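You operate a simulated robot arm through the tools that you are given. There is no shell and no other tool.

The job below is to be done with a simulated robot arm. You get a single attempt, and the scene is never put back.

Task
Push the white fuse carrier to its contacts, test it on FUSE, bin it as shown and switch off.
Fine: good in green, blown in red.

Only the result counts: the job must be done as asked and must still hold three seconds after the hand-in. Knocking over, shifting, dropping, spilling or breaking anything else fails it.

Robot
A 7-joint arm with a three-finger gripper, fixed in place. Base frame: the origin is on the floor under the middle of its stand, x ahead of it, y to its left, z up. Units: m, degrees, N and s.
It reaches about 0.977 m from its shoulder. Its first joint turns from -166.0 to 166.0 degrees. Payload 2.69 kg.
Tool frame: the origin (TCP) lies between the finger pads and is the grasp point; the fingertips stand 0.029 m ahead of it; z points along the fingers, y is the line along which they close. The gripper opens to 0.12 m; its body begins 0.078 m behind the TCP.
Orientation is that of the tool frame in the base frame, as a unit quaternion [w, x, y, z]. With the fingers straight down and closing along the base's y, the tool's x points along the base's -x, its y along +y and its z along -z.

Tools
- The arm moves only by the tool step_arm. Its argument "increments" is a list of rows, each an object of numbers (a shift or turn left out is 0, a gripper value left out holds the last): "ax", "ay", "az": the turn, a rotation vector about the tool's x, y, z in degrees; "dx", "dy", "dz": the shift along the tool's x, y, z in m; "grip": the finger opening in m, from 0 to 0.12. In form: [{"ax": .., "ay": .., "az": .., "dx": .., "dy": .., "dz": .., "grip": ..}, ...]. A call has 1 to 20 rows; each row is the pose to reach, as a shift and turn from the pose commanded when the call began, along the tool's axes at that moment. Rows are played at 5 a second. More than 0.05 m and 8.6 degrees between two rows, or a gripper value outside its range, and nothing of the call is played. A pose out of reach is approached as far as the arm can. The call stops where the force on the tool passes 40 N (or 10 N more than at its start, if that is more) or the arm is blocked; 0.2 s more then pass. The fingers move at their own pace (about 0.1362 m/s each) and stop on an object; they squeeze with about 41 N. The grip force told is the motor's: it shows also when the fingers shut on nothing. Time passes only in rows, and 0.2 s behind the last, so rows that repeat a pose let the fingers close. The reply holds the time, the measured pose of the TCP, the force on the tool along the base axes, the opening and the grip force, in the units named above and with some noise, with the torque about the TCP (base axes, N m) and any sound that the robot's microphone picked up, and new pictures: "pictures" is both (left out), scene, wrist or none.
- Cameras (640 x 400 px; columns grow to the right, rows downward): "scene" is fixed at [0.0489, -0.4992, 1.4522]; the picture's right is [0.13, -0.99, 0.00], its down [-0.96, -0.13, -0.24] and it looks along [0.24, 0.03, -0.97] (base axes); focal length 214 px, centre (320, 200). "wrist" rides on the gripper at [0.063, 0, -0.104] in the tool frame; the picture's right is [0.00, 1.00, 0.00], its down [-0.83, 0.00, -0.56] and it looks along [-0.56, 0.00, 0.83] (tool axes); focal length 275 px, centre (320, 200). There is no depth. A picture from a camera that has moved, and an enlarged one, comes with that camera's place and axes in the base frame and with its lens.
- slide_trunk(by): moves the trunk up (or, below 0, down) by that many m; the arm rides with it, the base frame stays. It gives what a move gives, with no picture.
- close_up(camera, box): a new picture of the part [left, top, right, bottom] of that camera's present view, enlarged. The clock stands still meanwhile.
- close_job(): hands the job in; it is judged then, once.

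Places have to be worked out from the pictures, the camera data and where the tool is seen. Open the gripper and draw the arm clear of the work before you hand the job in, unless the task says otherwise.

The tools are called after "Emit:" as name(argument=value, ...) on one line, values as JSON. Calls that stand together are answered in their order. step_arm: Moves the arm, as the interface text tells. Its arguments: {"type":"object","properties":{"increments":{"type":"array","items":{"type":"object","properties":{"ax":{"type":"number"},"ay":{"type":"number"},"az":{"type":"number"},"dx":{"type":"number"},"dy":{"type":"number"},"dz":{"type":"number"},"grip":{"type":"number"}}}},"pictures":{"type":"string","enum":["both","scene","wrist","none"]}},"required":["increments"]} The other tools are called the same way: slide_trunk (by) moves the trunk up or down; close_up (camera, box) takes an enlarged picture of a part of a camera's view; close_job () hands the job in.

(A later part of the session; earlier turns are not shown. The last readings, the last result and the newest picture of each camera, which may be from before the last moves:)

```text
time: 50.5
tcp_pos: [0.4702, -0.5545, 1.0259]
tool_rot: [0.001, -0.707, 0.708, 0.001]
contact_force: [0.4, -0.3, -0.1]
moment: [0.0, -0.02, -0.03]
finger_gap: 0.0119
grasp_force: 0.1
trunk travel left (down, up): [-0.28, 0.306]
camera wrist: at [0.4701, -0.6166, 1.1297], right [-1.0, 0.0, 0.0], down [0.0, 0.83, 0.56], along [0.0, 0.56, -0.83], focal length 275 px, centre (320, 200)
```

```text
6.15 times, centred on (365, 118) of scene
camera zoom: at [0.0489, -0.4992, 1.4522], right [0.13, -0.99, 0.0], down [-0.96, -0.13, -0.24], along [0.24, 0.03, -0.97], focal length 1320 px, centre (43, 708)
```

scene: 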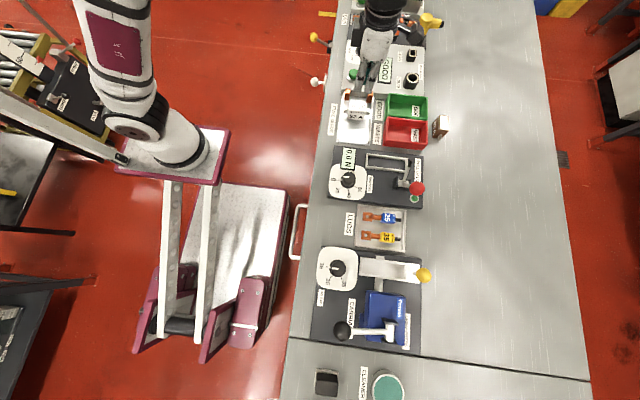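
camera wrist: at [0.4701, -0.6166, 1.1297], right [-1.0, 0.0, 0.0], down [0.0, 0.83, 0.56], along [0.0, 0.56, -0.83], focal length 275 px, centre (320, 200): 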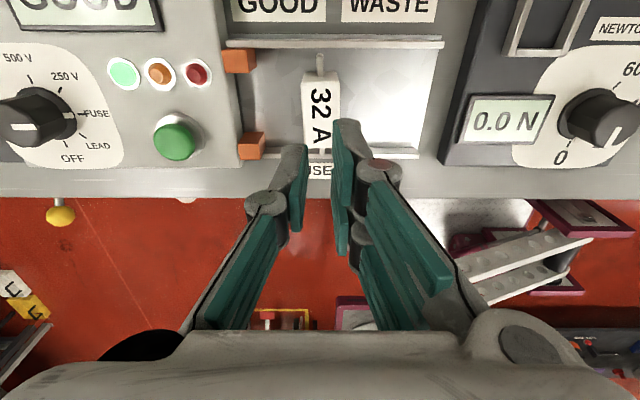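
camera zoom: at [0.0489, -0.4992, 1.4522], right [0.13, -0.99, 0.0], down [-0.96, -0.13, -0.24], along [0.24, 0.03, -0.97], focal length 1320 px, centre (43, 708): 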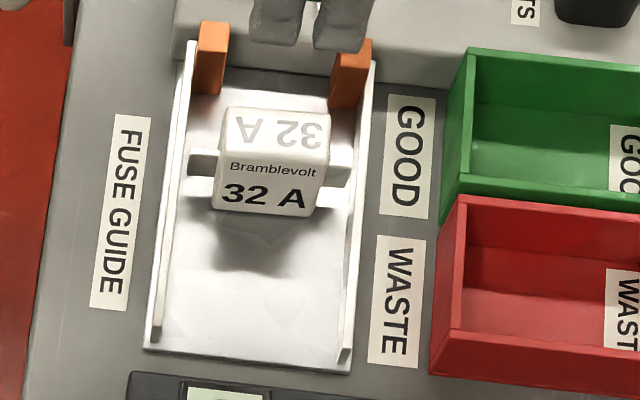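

The lugs aren't captured by the rails, so the pads simply slipped. I'll re-grip lower, with the tips about 6 mm above the tray floor, and lift very gradually while watching the forces.

Emit:
step_arm(increments=[{"grip": 0.048}, {"grip": 0.048, "dz": 0.03}, {"dz": 0.06}, {"dz": 0.085}, {"dz": 0.095}, {"dz": 0.102}, {"dz": 0.106}, {"dz": 0.106}], pictures="wrist")

Emit:
close_up(camera="wrist", box=[200, 40, 440, 260])

```text
time: 52.3
tcp_pos: [0.4688, -0.5542, 0.9182]
tool_rot: [0.0, -0.707, 0.707, -0.001]
contact_force: [0.5, -0.3, -0.5]
moment: [0.01, 0.04, 0.0]
finger_gap: 0.0481
grasp_force: 0.1
trunk travel left (down, up): [-0.28, 0.306]
camera wrist: at [0.4697, -0.6171, 1.0229], right [-1.0, 0.0, 0.0], down [0.0, 0.83, 0.56], along [0.0, 0.56, -0.83], focal length 275 px, centre (320, 200)
```

wrist: 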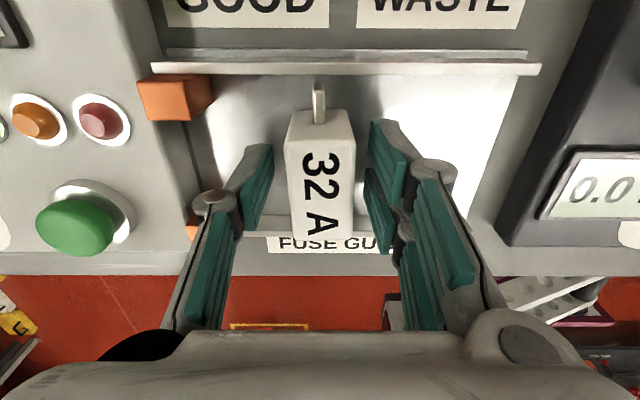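

```text
1.82 times, centred on (320, 150) of wrist
camera zoom: at [0.4697, -0.6171, 1.0229], right [-1.0, 0.0, 0.0], down [0.0, 0.83, 0.56], along [0.0, 0.56, -0.83], focal length 500 px, centre (320, 291)
```

zoom: 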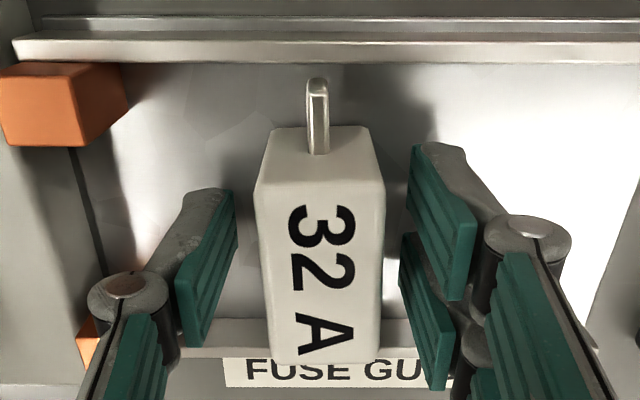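

The block is centred between the pads with good depth. I'll close fully on it and then lift 4 mm in small steps.

Emit:
step_arm(increments=[{"grip": 0.036}, {"grip": 0.025}, {"grip": 0.015}, {"grip": 0.005}, {"grip": 0.0}, {"grip": 0.0}, {"grip": 0.0}], pictures="none")

Emit:
step_arm(increments=[{"dz": -0.001}, {"dz": -0.002}, {"dz": -0.003}, {"dz": -0.004}], pictures="wrist")

Emit:
close_up(camera="wrist", box=[200, 40, 440, 260])

```text
time: 53.9
tcp_pos: [0.4691, -0.5547, 0.9187]
tool_rot: [0.0, 0.707, -0.707, 0.0]
contact_force: [-0.4, 0.5, 0.7]
moment: [0.02, 0.03, -0.02]
finger_gap: 0.0272
grasp_force: 41.1
trunk travel left (down, up): [-0.28, 0.306]
```

```text
time: 54.9
tcp_pos: [0.4696, -0.5535, 0.9226]
tool_rot: [0.001, 0.707, -0.707, -0.001]
contact_force: [0.6, 1.0, -1.2]
moment: [0.03, -0.02, 0.0]
finger_gap: 0.0274
grasp_force: 40.9
trunk travel left (down, up): [-0.28, 0.306]
camera wrist: at [0.4697, -0.6172, 1.0273], right [-1.0, 0.0, 0.0], down [0.0, 0.83, 0.56], along [0.0, 0.56, -0.83], focal length 275 px, centre (320, 200)
```

wrist: 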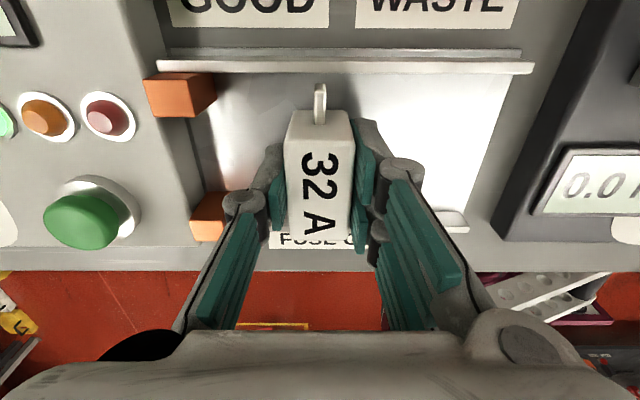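

```text
1.82 times, centred on (320, 150) of wrist
camera zoom: at [0.4697, -0.6172, 1.0273], right [-1.0, 0.0, 0.0], down [0.0, 0.83, 0.56], along [0.0, 0.56, -0.83], focal length 500 px, centre (320, 291)
```

zoom: 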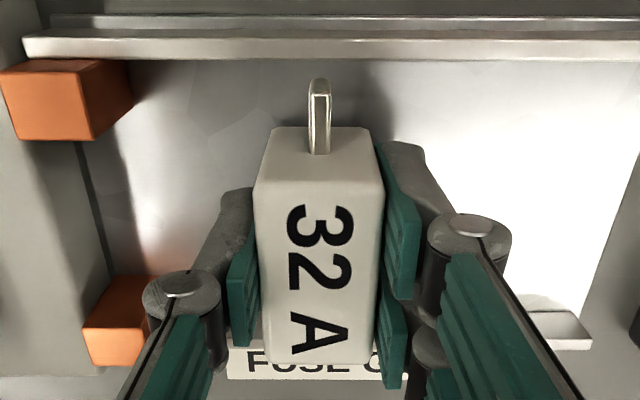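

The block keeps the same place in the hand view, so it is lifting with the gripper. I'll continue slowly up to 3 cm and check again.

Emit:
step_arm(increments=[{"dz": -0.002}, {"dz": -0.004}, {"dz": -0.006}, {"dz": -0.008}, {"dz": -0.01}, {"dz": -0.012}, {"dz": -0.015}, {"dz": -0.018}, {"dz": -0.021}, {"dz": -0.025}], pictures="wrist")

Emit:
close_up(camera="wrist", box=[200, 40, 440, 260])

```text
time: 57.1
tcp_pos: [0.4675, -0.5554, 0.946]
tool_rot: [-0.001, -0.707, 0.707, 0.0]
contact_force: [0.3, 0.4, -1.6]
moment: [-0.01, 0.0, 0.01]
finger_gap: 0.0274
grasp_force: 40.6
trunk travel left (down, up): [-0.28, 0.306]
camera wrist: at [0.4693, -0.6173, 1.0522], right [-1.0, 0.0, 0.0], down [0.0, 0.83, 0.56], along [0.0, 0.56, -0.83], focal length 275 px, centre (320, 200)
```

wrist: 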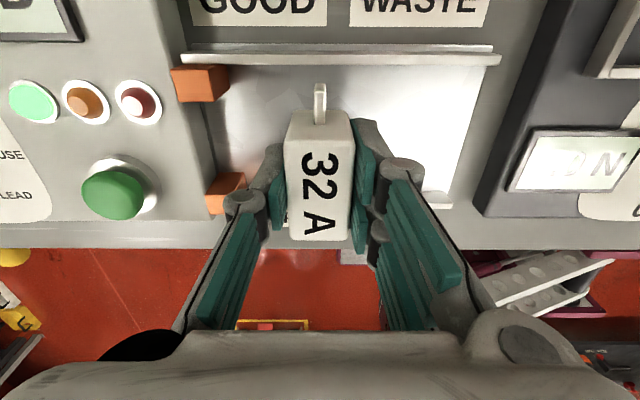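

```text
1.82 times, centred on (320, 150) of wrist
camera zoom: at [0.4693, -0.6173, 1.0522], right [-1.0, 0.0, 0.0], down [0.0, 0.83, 0.56], along [0.0, 0.56, -0.83], focal length 500 px, centre (320, 291)
```

zoom: 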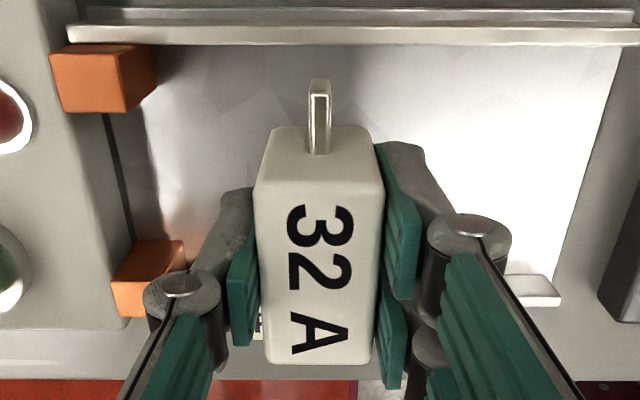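

The carrier is held, but the grasp point is only about 2 mm below its top, which probably explains the earlier slip. I'll set it back down gently and re-grip about 3 mm lower for a safer hold.

Emit:
step_arm(increments=[{"dz": 0.006}, {"dz": 0.012}, {"dz": 0.018}, {"dz": 0.022}, {"dz": 0.025}, {"dz": 0.027}, {"dz": 0.0285}, {"dz": 0.0285}], pictures="none")

Emit:
step_arm(increments=[{"grip": 0.036}, {"grip": 0.046}, {"grip": 0.046}, {"dz": 0.0015}, {"dz": 0.003}, {"dz": 0.003}], pictures="wrist")

Emit:
close_up(camera="wrist", box=[200, 40, 440, 260])

```text
time: 58.9
tcp_pos: [0.4687, -0.5543, 0.9196]
tool_rot: [0.0, 0.707, -0.707, 0.001]
contact_force: [0.3, 0.0, -0.4]
moment: [-0.03, 0.03, 0.02]
finger_gap: 0.0276
grasp_force: 41.2
trunk travel left (down, up): [-0.28, 0.306]
```

```text
time: 60.3
tcp_pos: [0.4663, -0.5546, 0.9172]
tool_rot: [0.001, 0.707, -0.707, 0.0]
contact_force: [0.3, 0.8, 0.2]
moment: [-0.01, -0.02, 0.0]
finger_gap: 0.0461
grasp_force: 0.1
trunk travel left (down, up): [-0.28, 0.306]
camera wrist: at [0.4695, -0.6171, 1.0204], right [-1.0, 0.0, 0.0], down [0.0, 0.83, 0.56], along [0.0, 0.56, -0.83], focal length 275 px, centre (320, 200)
```

wrist: 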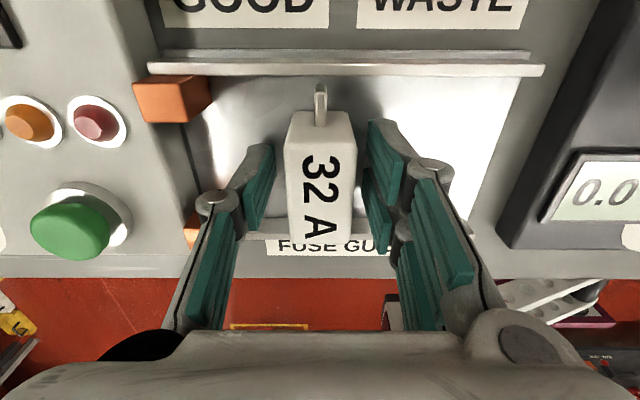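

```text
1.82 times, centred on (320, 150) of wrist
camera zoom: at [0.4695, -0.6171, 1.0204], right [-1.0, 0.0, 0.0], down [0.0, 0.83, 0.56], along [0.0, 0.56, -0.83], focal length 500 px, centre (320, 291)
```

zoom: 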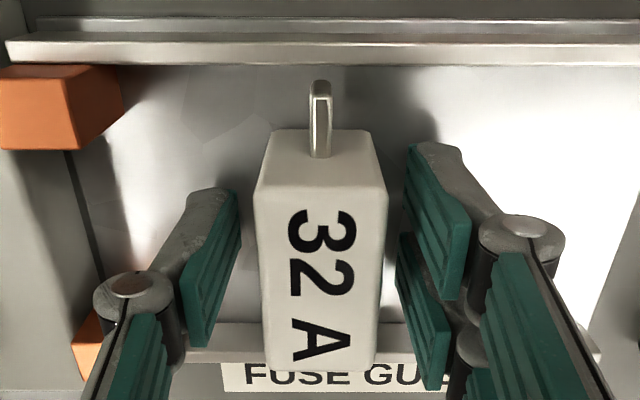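

The tool is now about 3 mm lower with no floor contact. I'll close and lift slowly.

Emit:
step_arm(increments=[{"grip": 0.036}, {"grip": 0.025}, {"grip": 0.015}, {"grip": 0.005}, {"grip": 0.0}, {"grip": 0.0}, {"grip": 0.0}], pictures="none")

Emit:
step_arm(increments=[{"dz": -0.002}, {"dz": -0.004}, {"dz": -0.007}, {"dz": -0.01}, {"dz": -0.014}, {"dz": -0.018}, {"dz": -0.023}, {"dz": -0.028}, {"dz": -0.034}, {"dz": -0.04}, {"dz": -0.046}, {"dz": -0.052}, {"dz": -0.058}, {"dz": -0.064}, {"dz": -0.07}, {"dz": -0.076}, {"dz": -0.08}, {"dz": -0.08}], pictures="both")

Emit:
close_up(camera="wrist", box=[200, 40, 440, 260])

Emit:
close_up(camera="scene", box=[330, 60, 470, 160])

```text
time: 61.9
tcp_pos: [0.4684, -0.554, 0.916]
tool_rot: [0.0, -0.707, 0.707, 0.0]
contact_force: [0.8, -0.5, -0.5]
moment: [-0.02, 0.01, 0.01]
finger_gap: 0.0276
grasp_force: 41.4
trunk travel left (down, up): [-0.28, 0.306]
```

```text
time: 65.7
tcp_pos: [0.4693, -0.5532, 0.9951]
tool_rot: [0.0, 0.707, -0.707, 0.0]
contact_force: [-0.4, 0.9, -1.6]
moment: [0.01, -0.01, -0.05]
finger_gap: 0.0276
grasp_force: 40.6
trunk travel left (down, up): [-0.28, 0.306]
camera wrist: at [0.4697, -0.6167, 1.1004], right [-1.0, 0.0, 0.0], down [0.0, 0.83, 0.56], along [0.0, 0.56, -0.83], focal length 275 px, centre (320, 200)
```

scene: 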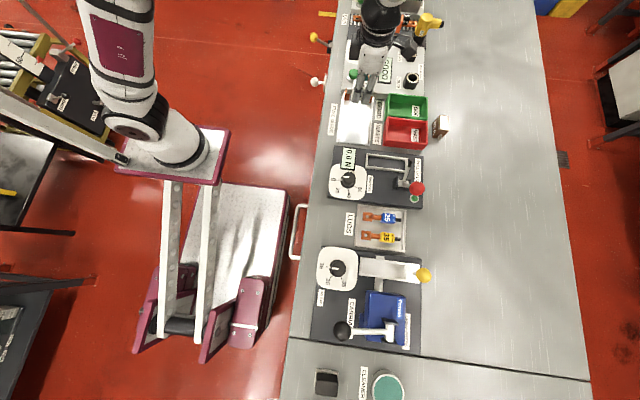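
wrist: 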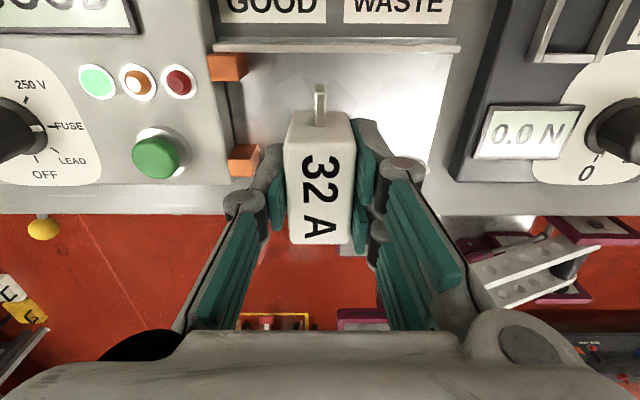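

```text
1.82 times, centred on (320, 150) of wrist
camera zoom: at [0.4697, -0.6167, 1.1004], right [-1.0, 0.0, 0.0], down [0.0, 0.83, 0.56], along [0.0, 0.56, -0.83], focal length 500 px, centre (320, 291)
```

zoom: 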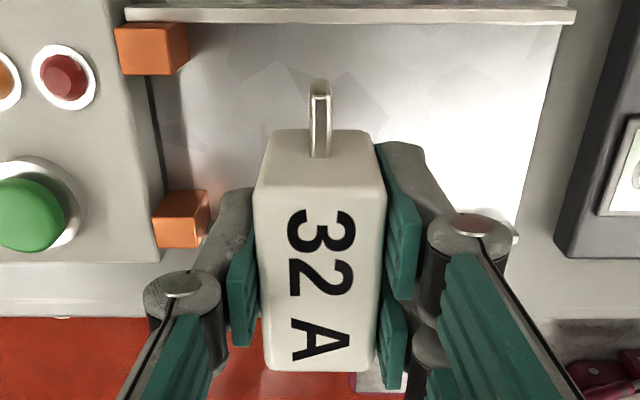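

```text
4.00 times, centred on (400, 110) of scene
camera zoom: at [0.0489, -0.4992, 1.4522], right [0.13, -0.99, 0.0], down [-0.96, -0.13, -0.24], along [0.24, 0.03, -0.97], focal length 858 px, centre (0, 560)
```

zoom: 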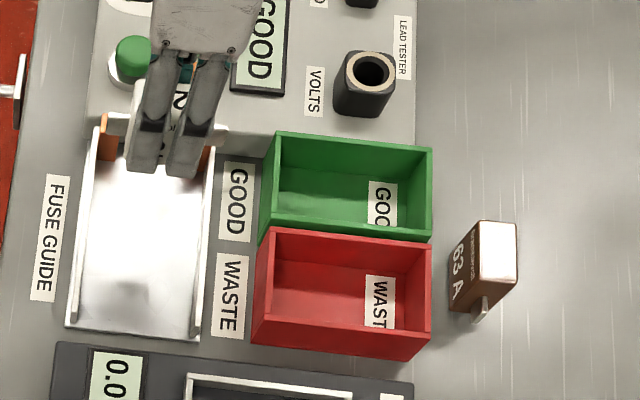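

The carrier is held firmly and clear of the guide. I'll carry it slowly over to the green bin, whose centre I estimate at about (0.497, -0.696).

Emit:
step_arm(increments=[{"dx": 0.008, "dy": -0.002}, {"dx": 0.02, "dy": -0.004}, {"dx": 0.035, "dy": -0.007}, {"dx": 0.05, "dy": -0.01}, {"dx": 0.065, "dy": -0.013}, {"dx": 0.08, "dy": -0.016}, {"dx": 0.095, "dy": -0.019}, {"dx": 0.11, "dy": -0.022}, {"dx": 0.125, "dy": -0.025}, {"dx": 0.136, "dy": -0.027}, {"dx": 0.1425, "dy": -0.027}, {"dx": 0.1425, "dy": -0.027}], pictures="both")

Emit:
close_up(camera="wrist", box=[160, 0, 480, 280])

Emit:
close_up(camera="scene", box=[330, 60, 470, 160])

```text
time: 68.3
tcp_pos: [0.4939, -0.6829, 0.9919]
tool_rot: [-0.001, 0.707, -0.707, -0.001]
contact_force: [-0.4, -0.1, -1.2]
moment: [0.01, 0.0, -0.02]
finger_gap: 0.0275
grasp_force: 41.3
out of reach, approached as far as the arm can: row 10, 11, 12
trunk travel left (down, up): [-0.28, 0.306]
camera wrist: at [0.4947, -0.7458, 1.097], right [-1.0, 0.0, 0.0], down [0.0, 0.83, 0.56], along [0.0, 0.56, -0.83], focal length 275 px, centre (320, 200)
```

scene: 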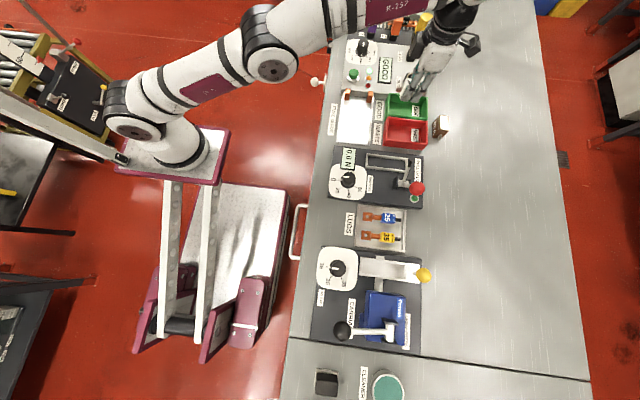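
wrist: 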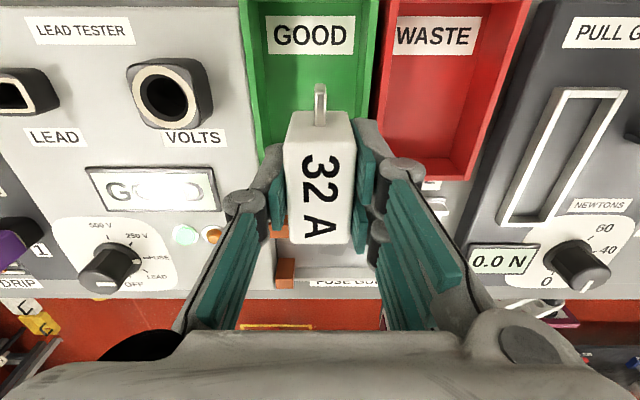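

```text
1.43 times, centred on (320, 140) of wrist
camera zoom: at [0.4947, -0.7458, 1.097], right [-1.0, 0.0, 0.0], down [0.0, 0.83, 0.56], along [0.0, 0.56, -0.83], focal length 393 px, centre (320, 286)
```

zoom: 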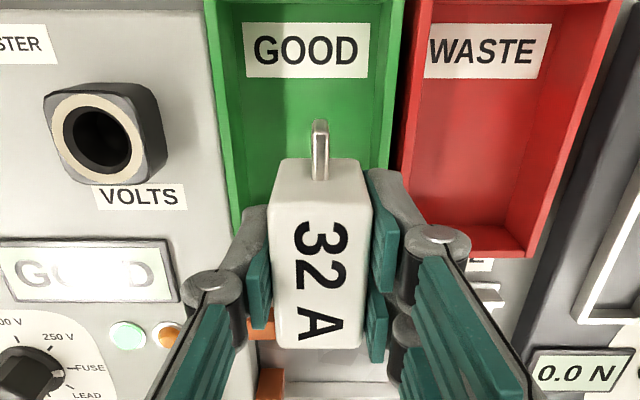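

```text
4.00 times, centred on (400, 110) of scene
camera zoom: at [0.0489, -0.4992, 1.4522], right [0.13, -0.99, 0.0], down [-0.96, -0.13, -0.24], along [0.24, 0.03, -0.97], focal length 858 px, centre (0, 560)
```

zoom: 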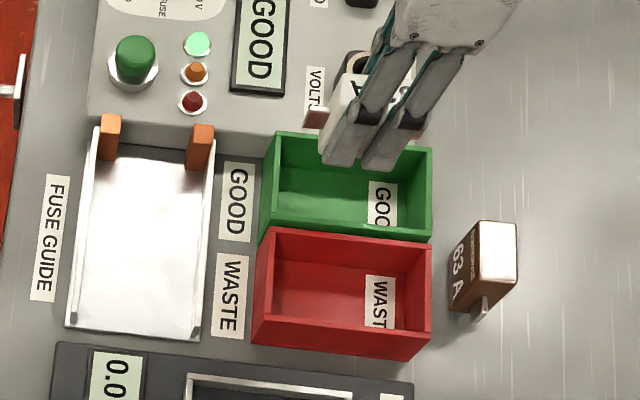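

The bin spans about x 0.461–0.539 and y -0.642 to -0.752, so I need about 14 mm more in -y, just beyond reach at this posture. The wrist is well above the shoulder, so raising the trunk and then lowering the arm should extend the reach.

Emit:
slide_trunk(by=0.15)

Emit:
step_arm(increments=[{"dz": 0.02}, {"dz": 0.04}, {"dz": 0.06}, {"dz": 0.08}, {"dz": 0.1}, {"dz": 0.115}, {"dz": 0.125}, {"dz": 0.13}, {"dz": 0.13}], pictures="both")

```text
time: 70.0
tcp_pos: [0.428, -0.6815, 1.1412]
tool_rot: [0.0, -0.707, 0.707, 0.0]
contact_force: [0.2, 0.0, -1.2]
moment: [0.02, 0.0, 0.01]
finger_gap: 0.0274
grasp_force: 41.4
trunk travel left (down, up): [-0.43, 0.156]
```

```text
time: 72.0
tcp_pos: [0.4353, -0.708, 1.0241]
tool_rot: [0.001, -0.707, 0.708, 0.001]
contact_force: [0.0, -0.5, -0.9]
moment: [0.05, -0.02, 0.03]
finger_gap: 0.0274
grasp_force: 41.1
out of reach, approached as far as the arm can: row 2, 3, 4, 5, 6, 7, 8, 9
trunk travel left (down, up): [-0.43, 0.156]
camera wrist: at [0.4355, -0.7705, 1.1282], right [-1.0, 0.0, 0.0], down [0.0, 0.83, 0.56], along [0.0, 0.56, -0.83], focal length 275 px, centre (320, 200)
```

scene: 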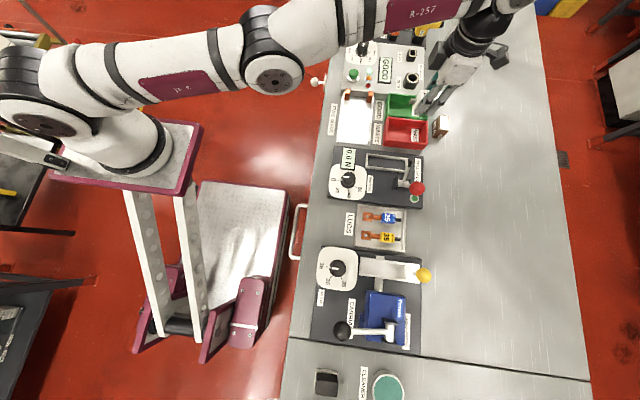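
wrist: 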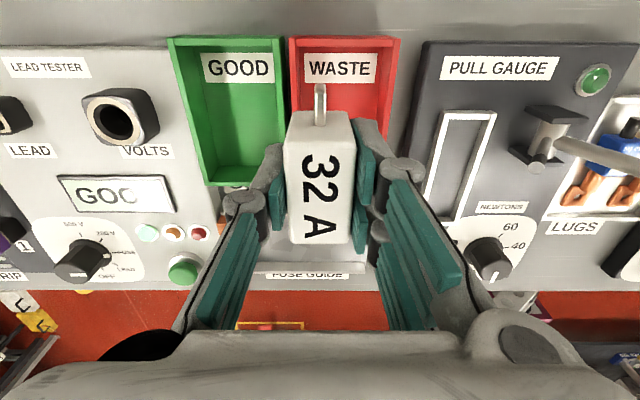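

The reach limit doesn't change with height here: the hand is now at (0.435, -0.708) over the red bin. I'll first draw back up and inward to a comfortable pose. After that I'll use a small outward tilt of the hand to gain the missing centimetres.

Emit:
step_arm(increments=[{"dx": -0.01, "dz": -0.01}, {"dx": -0.025, "dz": -0.025}, {"dx": -0.04, "dz": -0.04}, {"dx": -0.055, "dz": -0.055}, {"dx": -0.07, "dz": -0.07}, {"dx": -0.08, "dz": -0.085}, {"dx": -0.09, "dz": -0.1}, {"dx": -0.09, "dz": -0.115}, {"dx": -0.09, "dz": -0.13}, {"dx": -0.09, "dz": -0.13}], pictures="both")

```text
time: 74.2
tcp_pos: [0.4463, -0.6606, 1.1709]
tool_rot: [0.0, 0.707, -0.707, 0.0]
contact_force: [0.2, -0.5, -1.9]
moment: [0.02, -0.01, -0.04]
finger_gap: 0.0272
grasp_force: 41.1
out of reach, approached as far as the arm can: row 1, 2, 3, 4, 5, 6, 7, 8, 9, 10
trunk travel left (down, up): [-0.43, 0.156]
camera wrist: at [0.4475, -0.7242, 1.276], right [-1.0, 0.0, 0.0], down [0.0, 0.83, 0.56], along [0.0, 0.56, -0.83], focal length 275 px, centre (320, 200)
```

scene: 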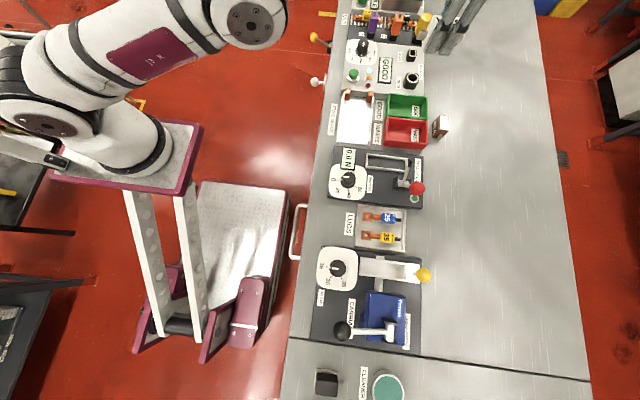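
wrist: 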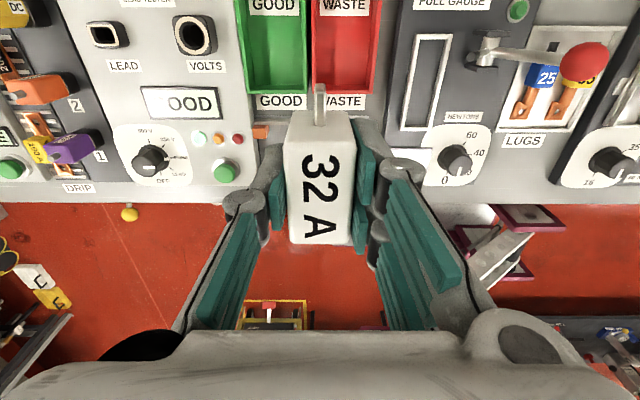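

The arm seems to be at a joint limit, not a pure reach limit, since the measured pose deviates from the commanded one. I'll move back toward the pose that worked before (about x=0.47, y=-0.55) and let it settle.

Emit:
step_arm(increments=[{"dx": -0.01, "dy": 0.005}, {"dx": -0.02, "dy": 0.01}, {"dx": -0.03, "dy": 0.015}, {"dx": -0.04, "dy": 0.02}, {"dx": -0.05, "dy": 0.025}, {"dx": -0.055, "dy": 0.026}, {"dx": -0.055, "dy": 0.026}, {"dx": -0.055, "dy": 0.026}], pictures="both")

```text
time: 76.0
tcp_pos: [0.4345, -0.6573, 1.1891]
tool_rot: [0.0, -0.707, 0.707, 0.001]
contact_force: [0.4, -0.5, -0.7]
moment: [0.01, -0.02, 0.01]
finger_gap: 0.0272
grasp_force: 40.9
out of reach, approached as far as the arm can: row 1, 2, 3, 4, 5, 6, 7, 8
trunk travel left (down, up): [-0.43, 0.156]
camera wrist: at [0.4364, -0.7199, 1.2934], right [-1.0, 0.0, 0.0], down [0.0, 0.83, 0.56], along [0.0, 0.56, -0.83], focal length 275 px, centre (320, 200)
```

scene: 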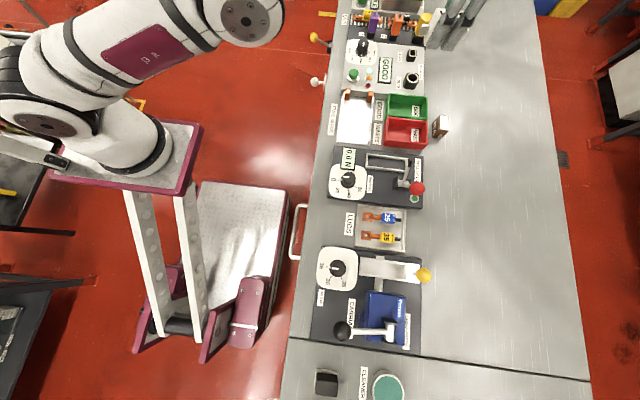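
wrist: 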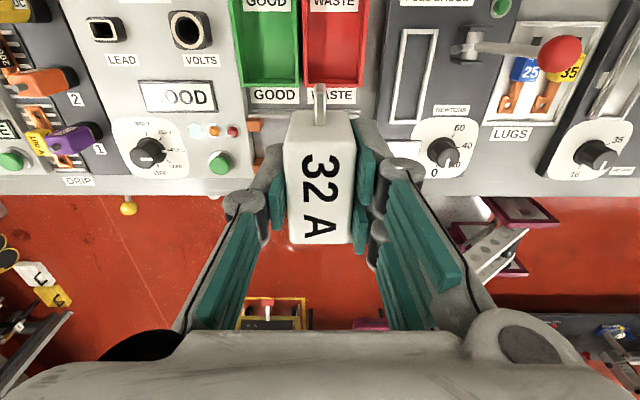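

The hand's yaw has run joint 7 into its limit on this side. I'll rotate the hand by +180° in free air (carrier's lugs end up along y again), which unwinds that joint. This is the first half.

Emit:
step_arm(increments=[{"az": 7}, {"az": 14}, {"az": 21}, {"az": 28}, {"az": 35}, {"az": 42}, {"az": 49}, {"az": 56}, {"az": 63}, {"az": 70}, {"az": 77}, {"az": 84}, {"az": 90}, {"az": 90}], pictures="both")

```text
time: 79.0
tcp_pos: [0.4364, -0.6574, 1.1891]
tool_rot: [0.0, 0.001, 1.0, 0.0]
contact_force: [0.3, -0.6, -1.3]
moment: [0.02, 0.0, 0.03]
finger_gap: 0.0274
grasp_force: 40.6
trunk travel left (down, up): [-0.43, 0.156]
camera wrist: at [0.3737, -0.6581, 1.2932], right [0.0, 1.0, 0.0], down [0.83, 0.0, 0.56], along [0.56, 0.0, -0.83], focal length 275 px, centre (320, 200)
```

scene: 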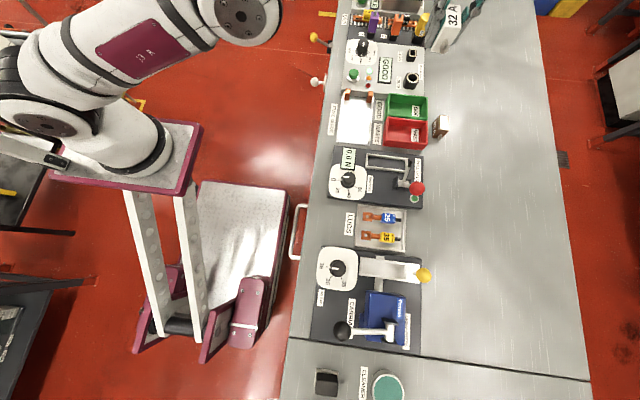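
wrist: 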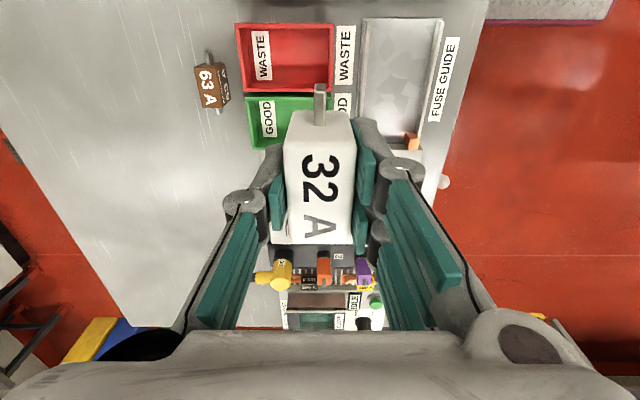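

No limit warnings now, and the carrier is still firmly held. I'll do the second half of the rotation.

Emit:
step_arm(increments=[{"az": 7}, {"az": 14}, {"az": 21}, {"az": 28}, {"az": 35}, {"az": 42}, {"az": 49}, {"az": 56}, {"az": 63}, {"az": 70}, {"az": 77}, {"az": 84}, {"az": 90}, {"az": 90}], pictures="both")

```text
time: 82.0
tcp_pos: [0.4363, -0.6591, 1.1894]
tool_rot: [0.0, 0.708, 0.706, 0.0]
contact_force: [0.1, -0.2, -0.8]
moment: [0.03, 0.01, 0.02]
finger_gap: 0.0274
grasp_force: 41.2
trunk travel left (down, up): [-0.43, 0.156]
camera wrist: at [0.4366, -0.5949, 1.2932], right [1.0, 0.0, 0.0], down [0.0, -0.83, 0.56], along [0.0, -0.56, -0.83], focal length 275 px, centre (320, 200)
```

scene: 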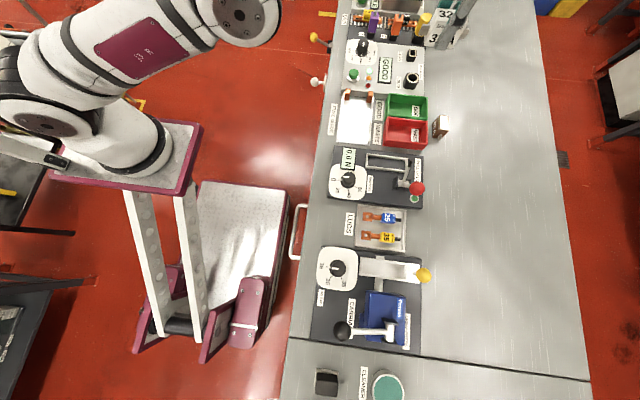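
wrist: 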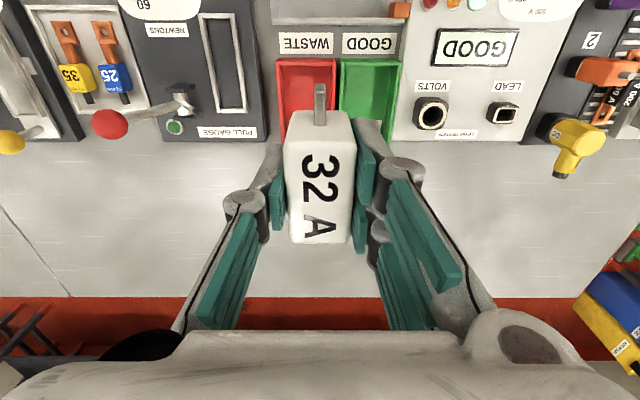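

The hand is now at the comfortable orientation. I'll move above the green bin at height and take a look.

Emit:
step_arm(increments=[{"dy": 0.012, "dx": -0.007}, {"dy": 0.026, "dx": -0.015}, {"dy": 0.04, "dx": -0.024}, {"dy": 0.054, "dx": -0.033}, {"dy": 0.064, "dx": -0.039}, {"dy": 0.064, "dx": -0.039, "dz": 0.02}, {"dy": 0.064, "dx": -0.039, "dz": 0.04}, {"dy": 0.064, "dx": -0.039, "dz": 0.06}, {"dy": 0.064, "dx": -0.039, "dz": 0.08}, {"dy": 0.064, "dx": -0.039, "dz": 0.1}, {"dy": 0.064, "dx": -0.039, "dz": 0.12}, {"dy": 0.064, "dx": -0.039, "dz": 0.14}, {"dy": 0.064, "dx": -0.039, "dz": 0.16}, {"dy": 0.064, "dx": -0.039, "dz": 0.18}, {"dy": 0.064, "dx": -0.039, "dz": 0.19}, {"dy": 0.064, "dx": -0.039, "dz": 0.19}], pictures="both")

Emit:
close_up(camera="wrist", box=[200, 0, 440, 240])

Emit:
close_up(camera="scene", box=[330, 60, 470, 160])

```text
time: 85.5
tcp_pos: [0.4992, -0.6942, 0.9966]
tool_rot: [0.0, 0.707, 0.707, 0.0]
contact_force: [-0.7, -0.6, -1.2]
moment: [0.02, 0.0, 0.02]
finger_gap: 0.0272
grasp_force: 41.2
out of reach, approached as far as the arm can: row 1, 2, 3, 4, 5, 6, 7, 8, 9, 10, 11, 12, 13, 14
trunk travel left (down, up): [-0.43, 0.156]
camera wrist: at [0.4997, -0.6316, 1.1023], right [1.0, 0.0, 0.0], down [0.0, -0.83, 0.56], along [0.0, -0.56, -0.83], focal length 275 px, centre (320, 200)
```

scene: 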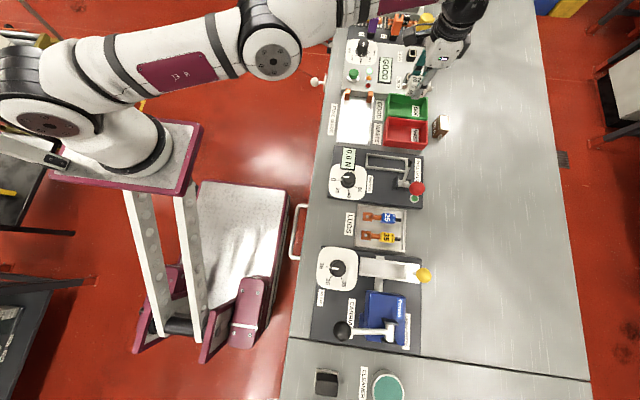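
wrist: 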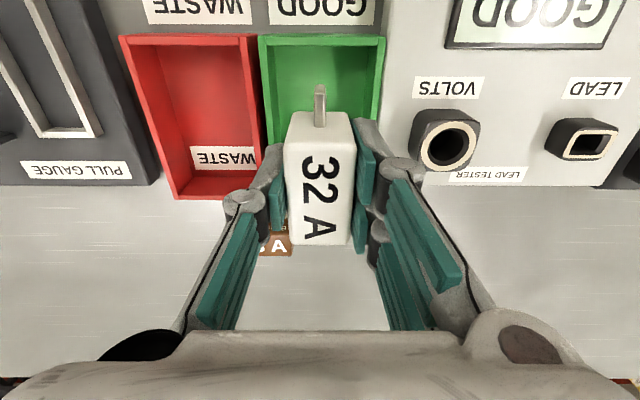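

```text
1.67 times, centred on (320, 120) of wrist
camera zoom: at [0.4997, -0.6316, 1.1023], right [1.0, 0.0, 0.0], down [0.0, -0.83, 0.56], along [0.0, -0.56, -0.83], focal length 459 px, centre (320, 333)
```

zoom: 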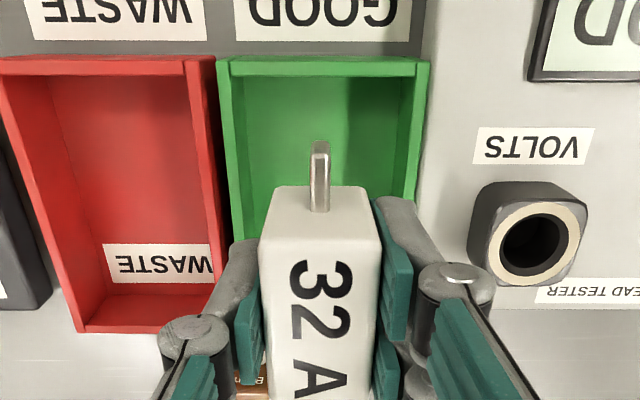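

```text
4.00 times, centred on (400, 110) of scene
camera zoom: at [0.0489, -0.4992, 1.4522], right [0.13, -0.99, 0.0], down [-0.96, -0.13, -0.24], along [0.24, 0.03, -0.97], focal length 858 px, centre (0, 560)
```

zoom: 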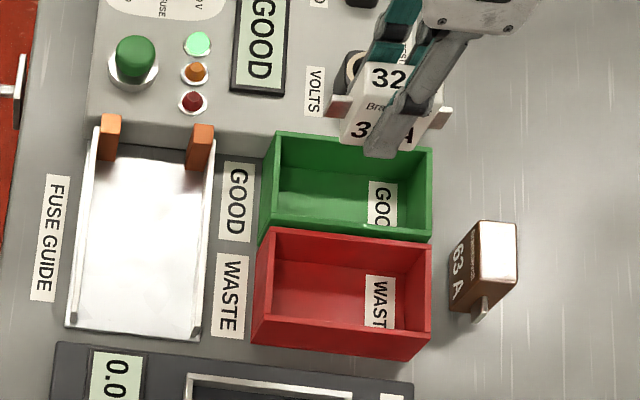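

The target over the green bin is reachable now (it became reachable as the hand came down), and the rim is at z≈0.916. The interior is about 63 mm wide in x, centred 1 mm to the +x side of the tool. I'll shift that 1 mm and lower until the carrier is just above the rim.

Emit:
step_arm(increments=[{"dy": 0.0012, "dz": 0.01}, {"dy": 0.0012, "dx": -0.002, "dz": 0.02}, {"dy": 0.0012, "dx": -0.002, "dz": 0.03}, {"dy": 0.0012, "dx": -0.002, "dz": 0.036}, {"dy": 0.0012, "dx": -0.002, "dz": 0.036}], pictures="both")

Emit:
close_up(camera="wrist", box=[200, 0, 440, 240])

Emit:
close_up(camera="scene", box=[360, 70, 450, 150])

```text
time: 86.7
tcp_pos: [0.5015, -0.6986, 0.9609]
tool_rot: [0.0, 0.707, 0.707, 0.0]
contact_force: [0.6, -0.8, -1.5]
moment: [0.02, -0.04, -0.04]
finger_gap: 0.0277
grasp_force: 41.2
trunk travel left (down, up): [-0.43, 0.156]
camera wrist: at [0.5017, -0.6351, 1.067], right [1.0, 0.0, 0.0], down [0.0, -0.83, 0.56], along [0.0, -0.56, -0.83], focal length 275 px, centre (320, 200)
```

scene: 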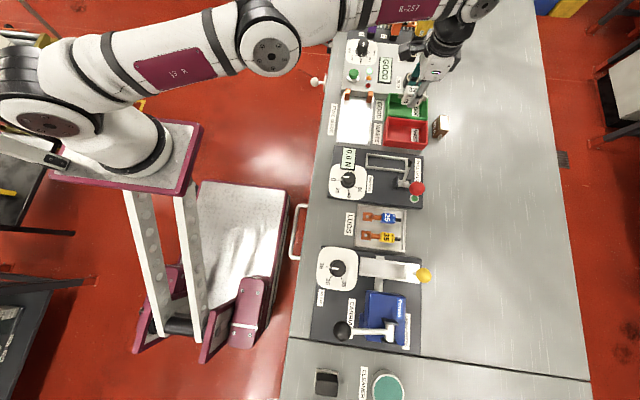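
wrist: 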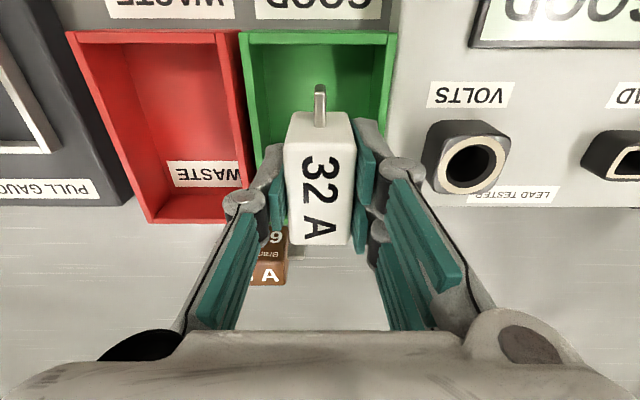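

```text
1.67 times, centred on (320, 120) of wrist
camera zoom: at [0.5017, -0.6351, 1.067], right [1.0, 0.0, 0.0], down [0.0, -0.83, 0.56], along [0.0, -0.56, -0.83], focal length 459 px, centre (320, 333)
```

zoom: 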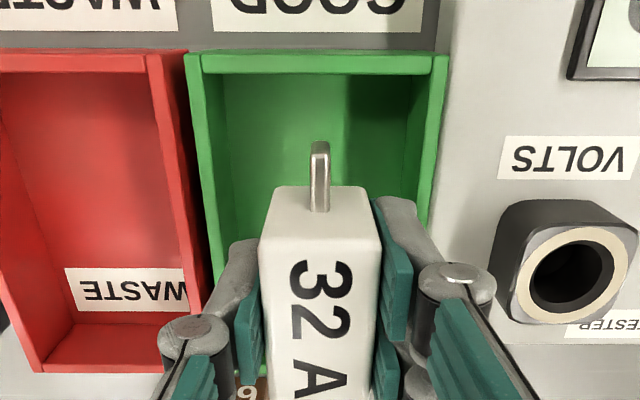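

```text
5.00 times, centred on (405, 110) of scene
camera zoom: at [0.0489, -0.4992, 1.4522], right [0.13, -0.99, 0.0], down [-0.96, -0.13, -0.24], along [0.24, 0.03, -0.97], focal length 1072 px, centre (-105, 650)
```

zoom: 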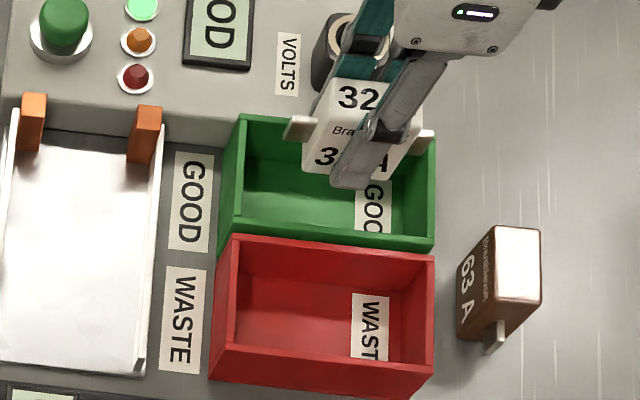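

The carrier is centred over the green bin, with clear margins to the rim and the VOLTS jack. I'll lower it into the bin, stopping above the expected floor.

Emit:
step_arm(increments=[{"dz": 0.007}, {"dz": 0.014}, {"dz": 0.02}, {"dz": 0.026}, {"dz": 0.032}, {"dz": 0.036}, {"dz": 0.036}], pictures="both")

Emit:
close_up(camera="wrist", box=[200, 0, 440, 240])

Emit:
close_up(camera="scene", box=[360, 70, 450, 150])

```text
time: 88.2
tcp_pos: [0.5009, -0.6981, 0.9262]
tool_rot: [0.0, 0.707, 0.707, 0.0]
contact_force: [0.1, 0.1, 0.0]
moment: [0.01, 0.02, 0.03]
finger_gap: 0.0275
grasp_force: 41.3
trunk travel left (down, up): [-0.43, 0.156]
camera wrist: at [0.5018, -0.6354, 1.0313], right [1.0, 0.0, 0.0], down [0.0, -0.83, 0.56], along [0.0, -0.56, -0.83], focal length 275 px, centre (320, 200)
```

scene: 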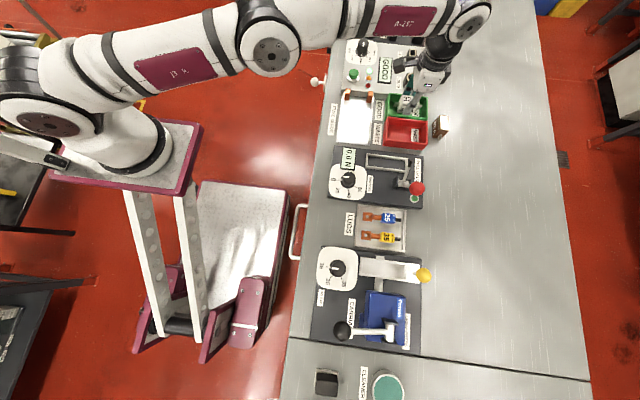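
wrist: 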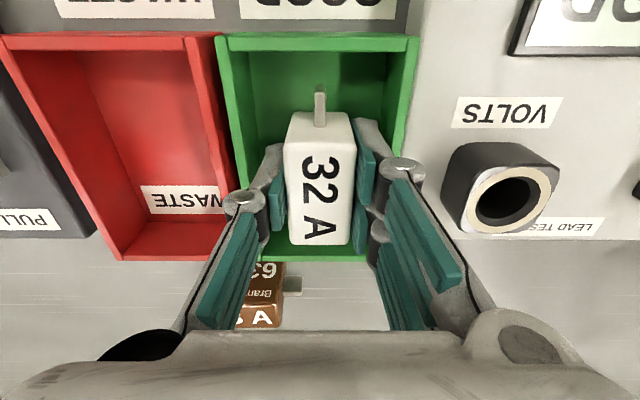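

```text
1.67 times, centred on (320, 120) of wrist
camera zoom: at [0.5018, -0.6354, 1.0313], right [1.0, 0.0, 0.0], down [0.0, -0.83, 0.56], along [0.0, -0.56, -0.83], focal length 459 px, centre (320, 333)
```

zoom: 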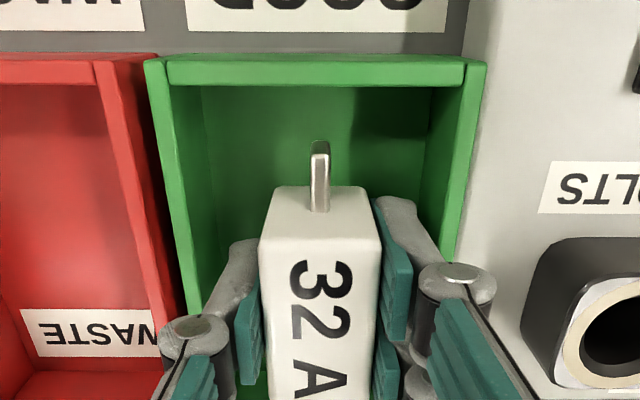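

```text
5.00 times, centred on (405, 110) of scene
camera zoom: at [0.0489, -0.4992, 1.4522], right [0.13, -0.99, 0.0], down [-0.96, -0.13, -0.24], along [0.24, 0.03, -0.97], focal length 1072 px, centre (-105, 650)
```

zoom: 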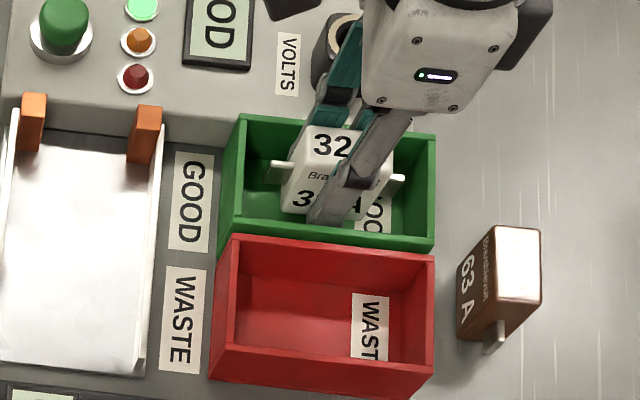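

The vertical reading dropped from -1.5 N to about 0, so the carrier may already be touching the bin floor. I'll lower in 1–1.5 mm steps and watch.

Emit:
step_arm(increments=[{"dz": 0.0015}, {"dz": 0.003}], pictures="none")

Emit:
step_arm(increments=[{"dz": 0.0015}, {"dz": 0.003}], pictures="wrist")

```text
time: 88.8
tcp_pos: [0.5013, -0.6991, 0.9233]
tool_rot: [0.0, 0.707, 0.707, 0.0]
contact_force: [1.0, 0.3, -0.9]
moment: [-0.02, -0.02, 0.0]
finger_gap: 0.0273
grasp_force: 41.1
trunk travel left (down, up): [-0.43, 0.156]
```

```text
time: 89.5
tcp_pos: [0.5019, -0.6996, 0.9202]
tool_rot: [0.0, 0.707, 0.707, 0.0]
contact_force: [-0.5, 0.3, -1.9]
moment: [-0.01, -0.01, 0.01]
finger_gap: 0.0274
grasp_force: 41.1
trunk travel left (down, up): [-0.43, 0.156]
camera wrist: at [0.5017, -0.6355, 1.0253], right [1.0, 0.0, 0.0], down [0.0, -0.83, 0.56], along [0.0, -0.56, -0.83], focal length 275 px, centre (320, 200)
```

wrist: 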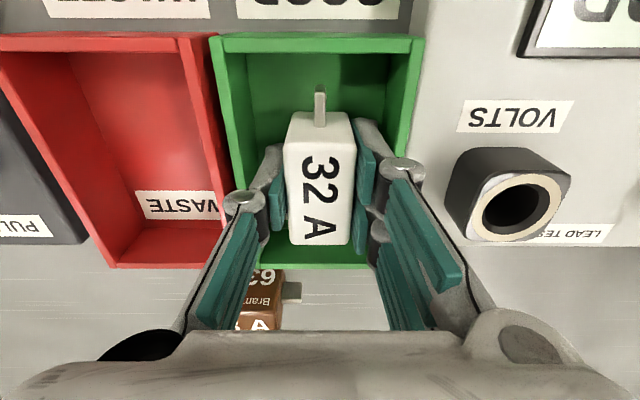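

The weight is still fully on the gripper, so it isn't touching yet. I'll continue lowering in small steps.

Emit:
step_arm(increments=[{"dz": 0.0015}, {"dz": 0.003}, {"dz": 0.0045}], pictures="none")

Emit:
step_arm(increments=[{"dz": 0.0015}, {"dz": 0.003}], pictures="wrist")

```text
time: 90.2
tcp_pos: [0.5016, -0.6998, 0.916]
tool_rot: [0.0, 0.706, 0.708, -0.001]
contact_force: [1.1, 0.4, -1.3]
moment: [-0.01, -0.02, 0.0]
finger_gap: 0.0276
grasp_force: 41.4
trunk travel left (down, up): [-0.43, 0.156]
```

```text
time: 90.8
tcp_pos: [0.5008, -0.6992, 0.915]
tool_rot: [0.0, 0.707, 0.707, 0.0]
contact_force: [-1.8, 3.9, 12.9]
moment: [0.34, 0.16, 0.02]
finger_gap: 0.0273
grasp_force: 41.0
trunk travel left (down, up): [-0.43, 0.156]
camera wrist: at [0.5014, -0.6357, 1.02], right [1.0, 0.0, 0.0], down [0.0, -0.83, 0.56], along [0.0, -0.56, -0.83], focal length 275 px, centre (320, 200)
```

wrist: 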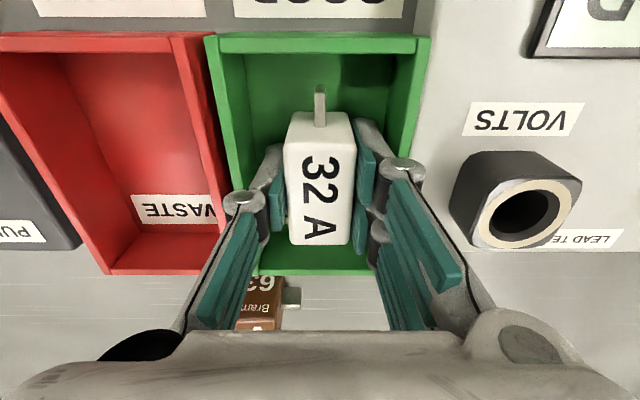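

The +12.9 N upward force shows the carrier is on the bin floor. I'll relieve the press by about 1 mm, open the fingers just a few millimetres and check.

Emit:
step_arm(increments=[{"dz": -0.0015}, {"dz": -0.0015, "grip": 0.029}, {"dz": -0.0015, "grip": 0.031}, {"dz": -0.0015, "grip": 0.033}, {"dz": -0.0015, "grip": 0.033}], pictures="wrist")

Emit:
close_up(camera="wrist", box=[200, 0, 440, 240])

```text
time: 92.0
tcp_pos: [0.5002, -0.6986, 0.9146]
tool_rot: [0.0, 0.708, 0.707, 0.0]
contact_force: [-2.0, 0.4, -0.8]
moment: [0.0, 0.03, 0.01]
finger_gap: 0.032
grasp_force: 0.1
trunk travel left (down, up): [-0.43, 0.156]
camera wrist: at [0.5014, -0.6358, 1.0196], right [1.0, 0.0, 0.0], down [0.0, -0.83, 0.56], along [0.0, -0.56, -0.83], focal length 275 px, centre (320, 200)
```

wrist: 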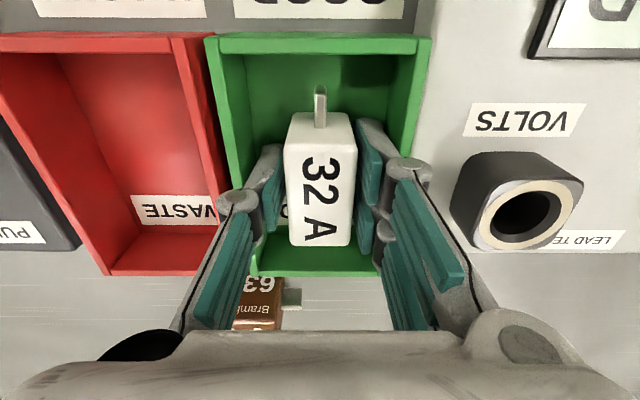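

```text
1.67 times, centred on (320, 120) of wrist
camera zoom: at [0.5014, -0.6358, 1.0196], right [1.0, 0.0, 0.0], down [0.0, -0.83, 0.56], along [0.0, -0.56, -0.83], focal length 459 px, centre (320, 333)
```

zoom: 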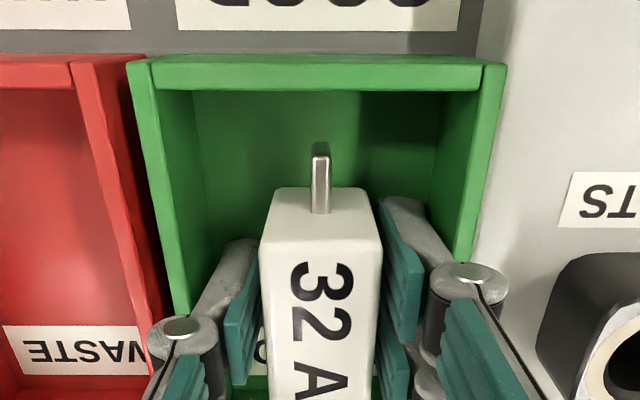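

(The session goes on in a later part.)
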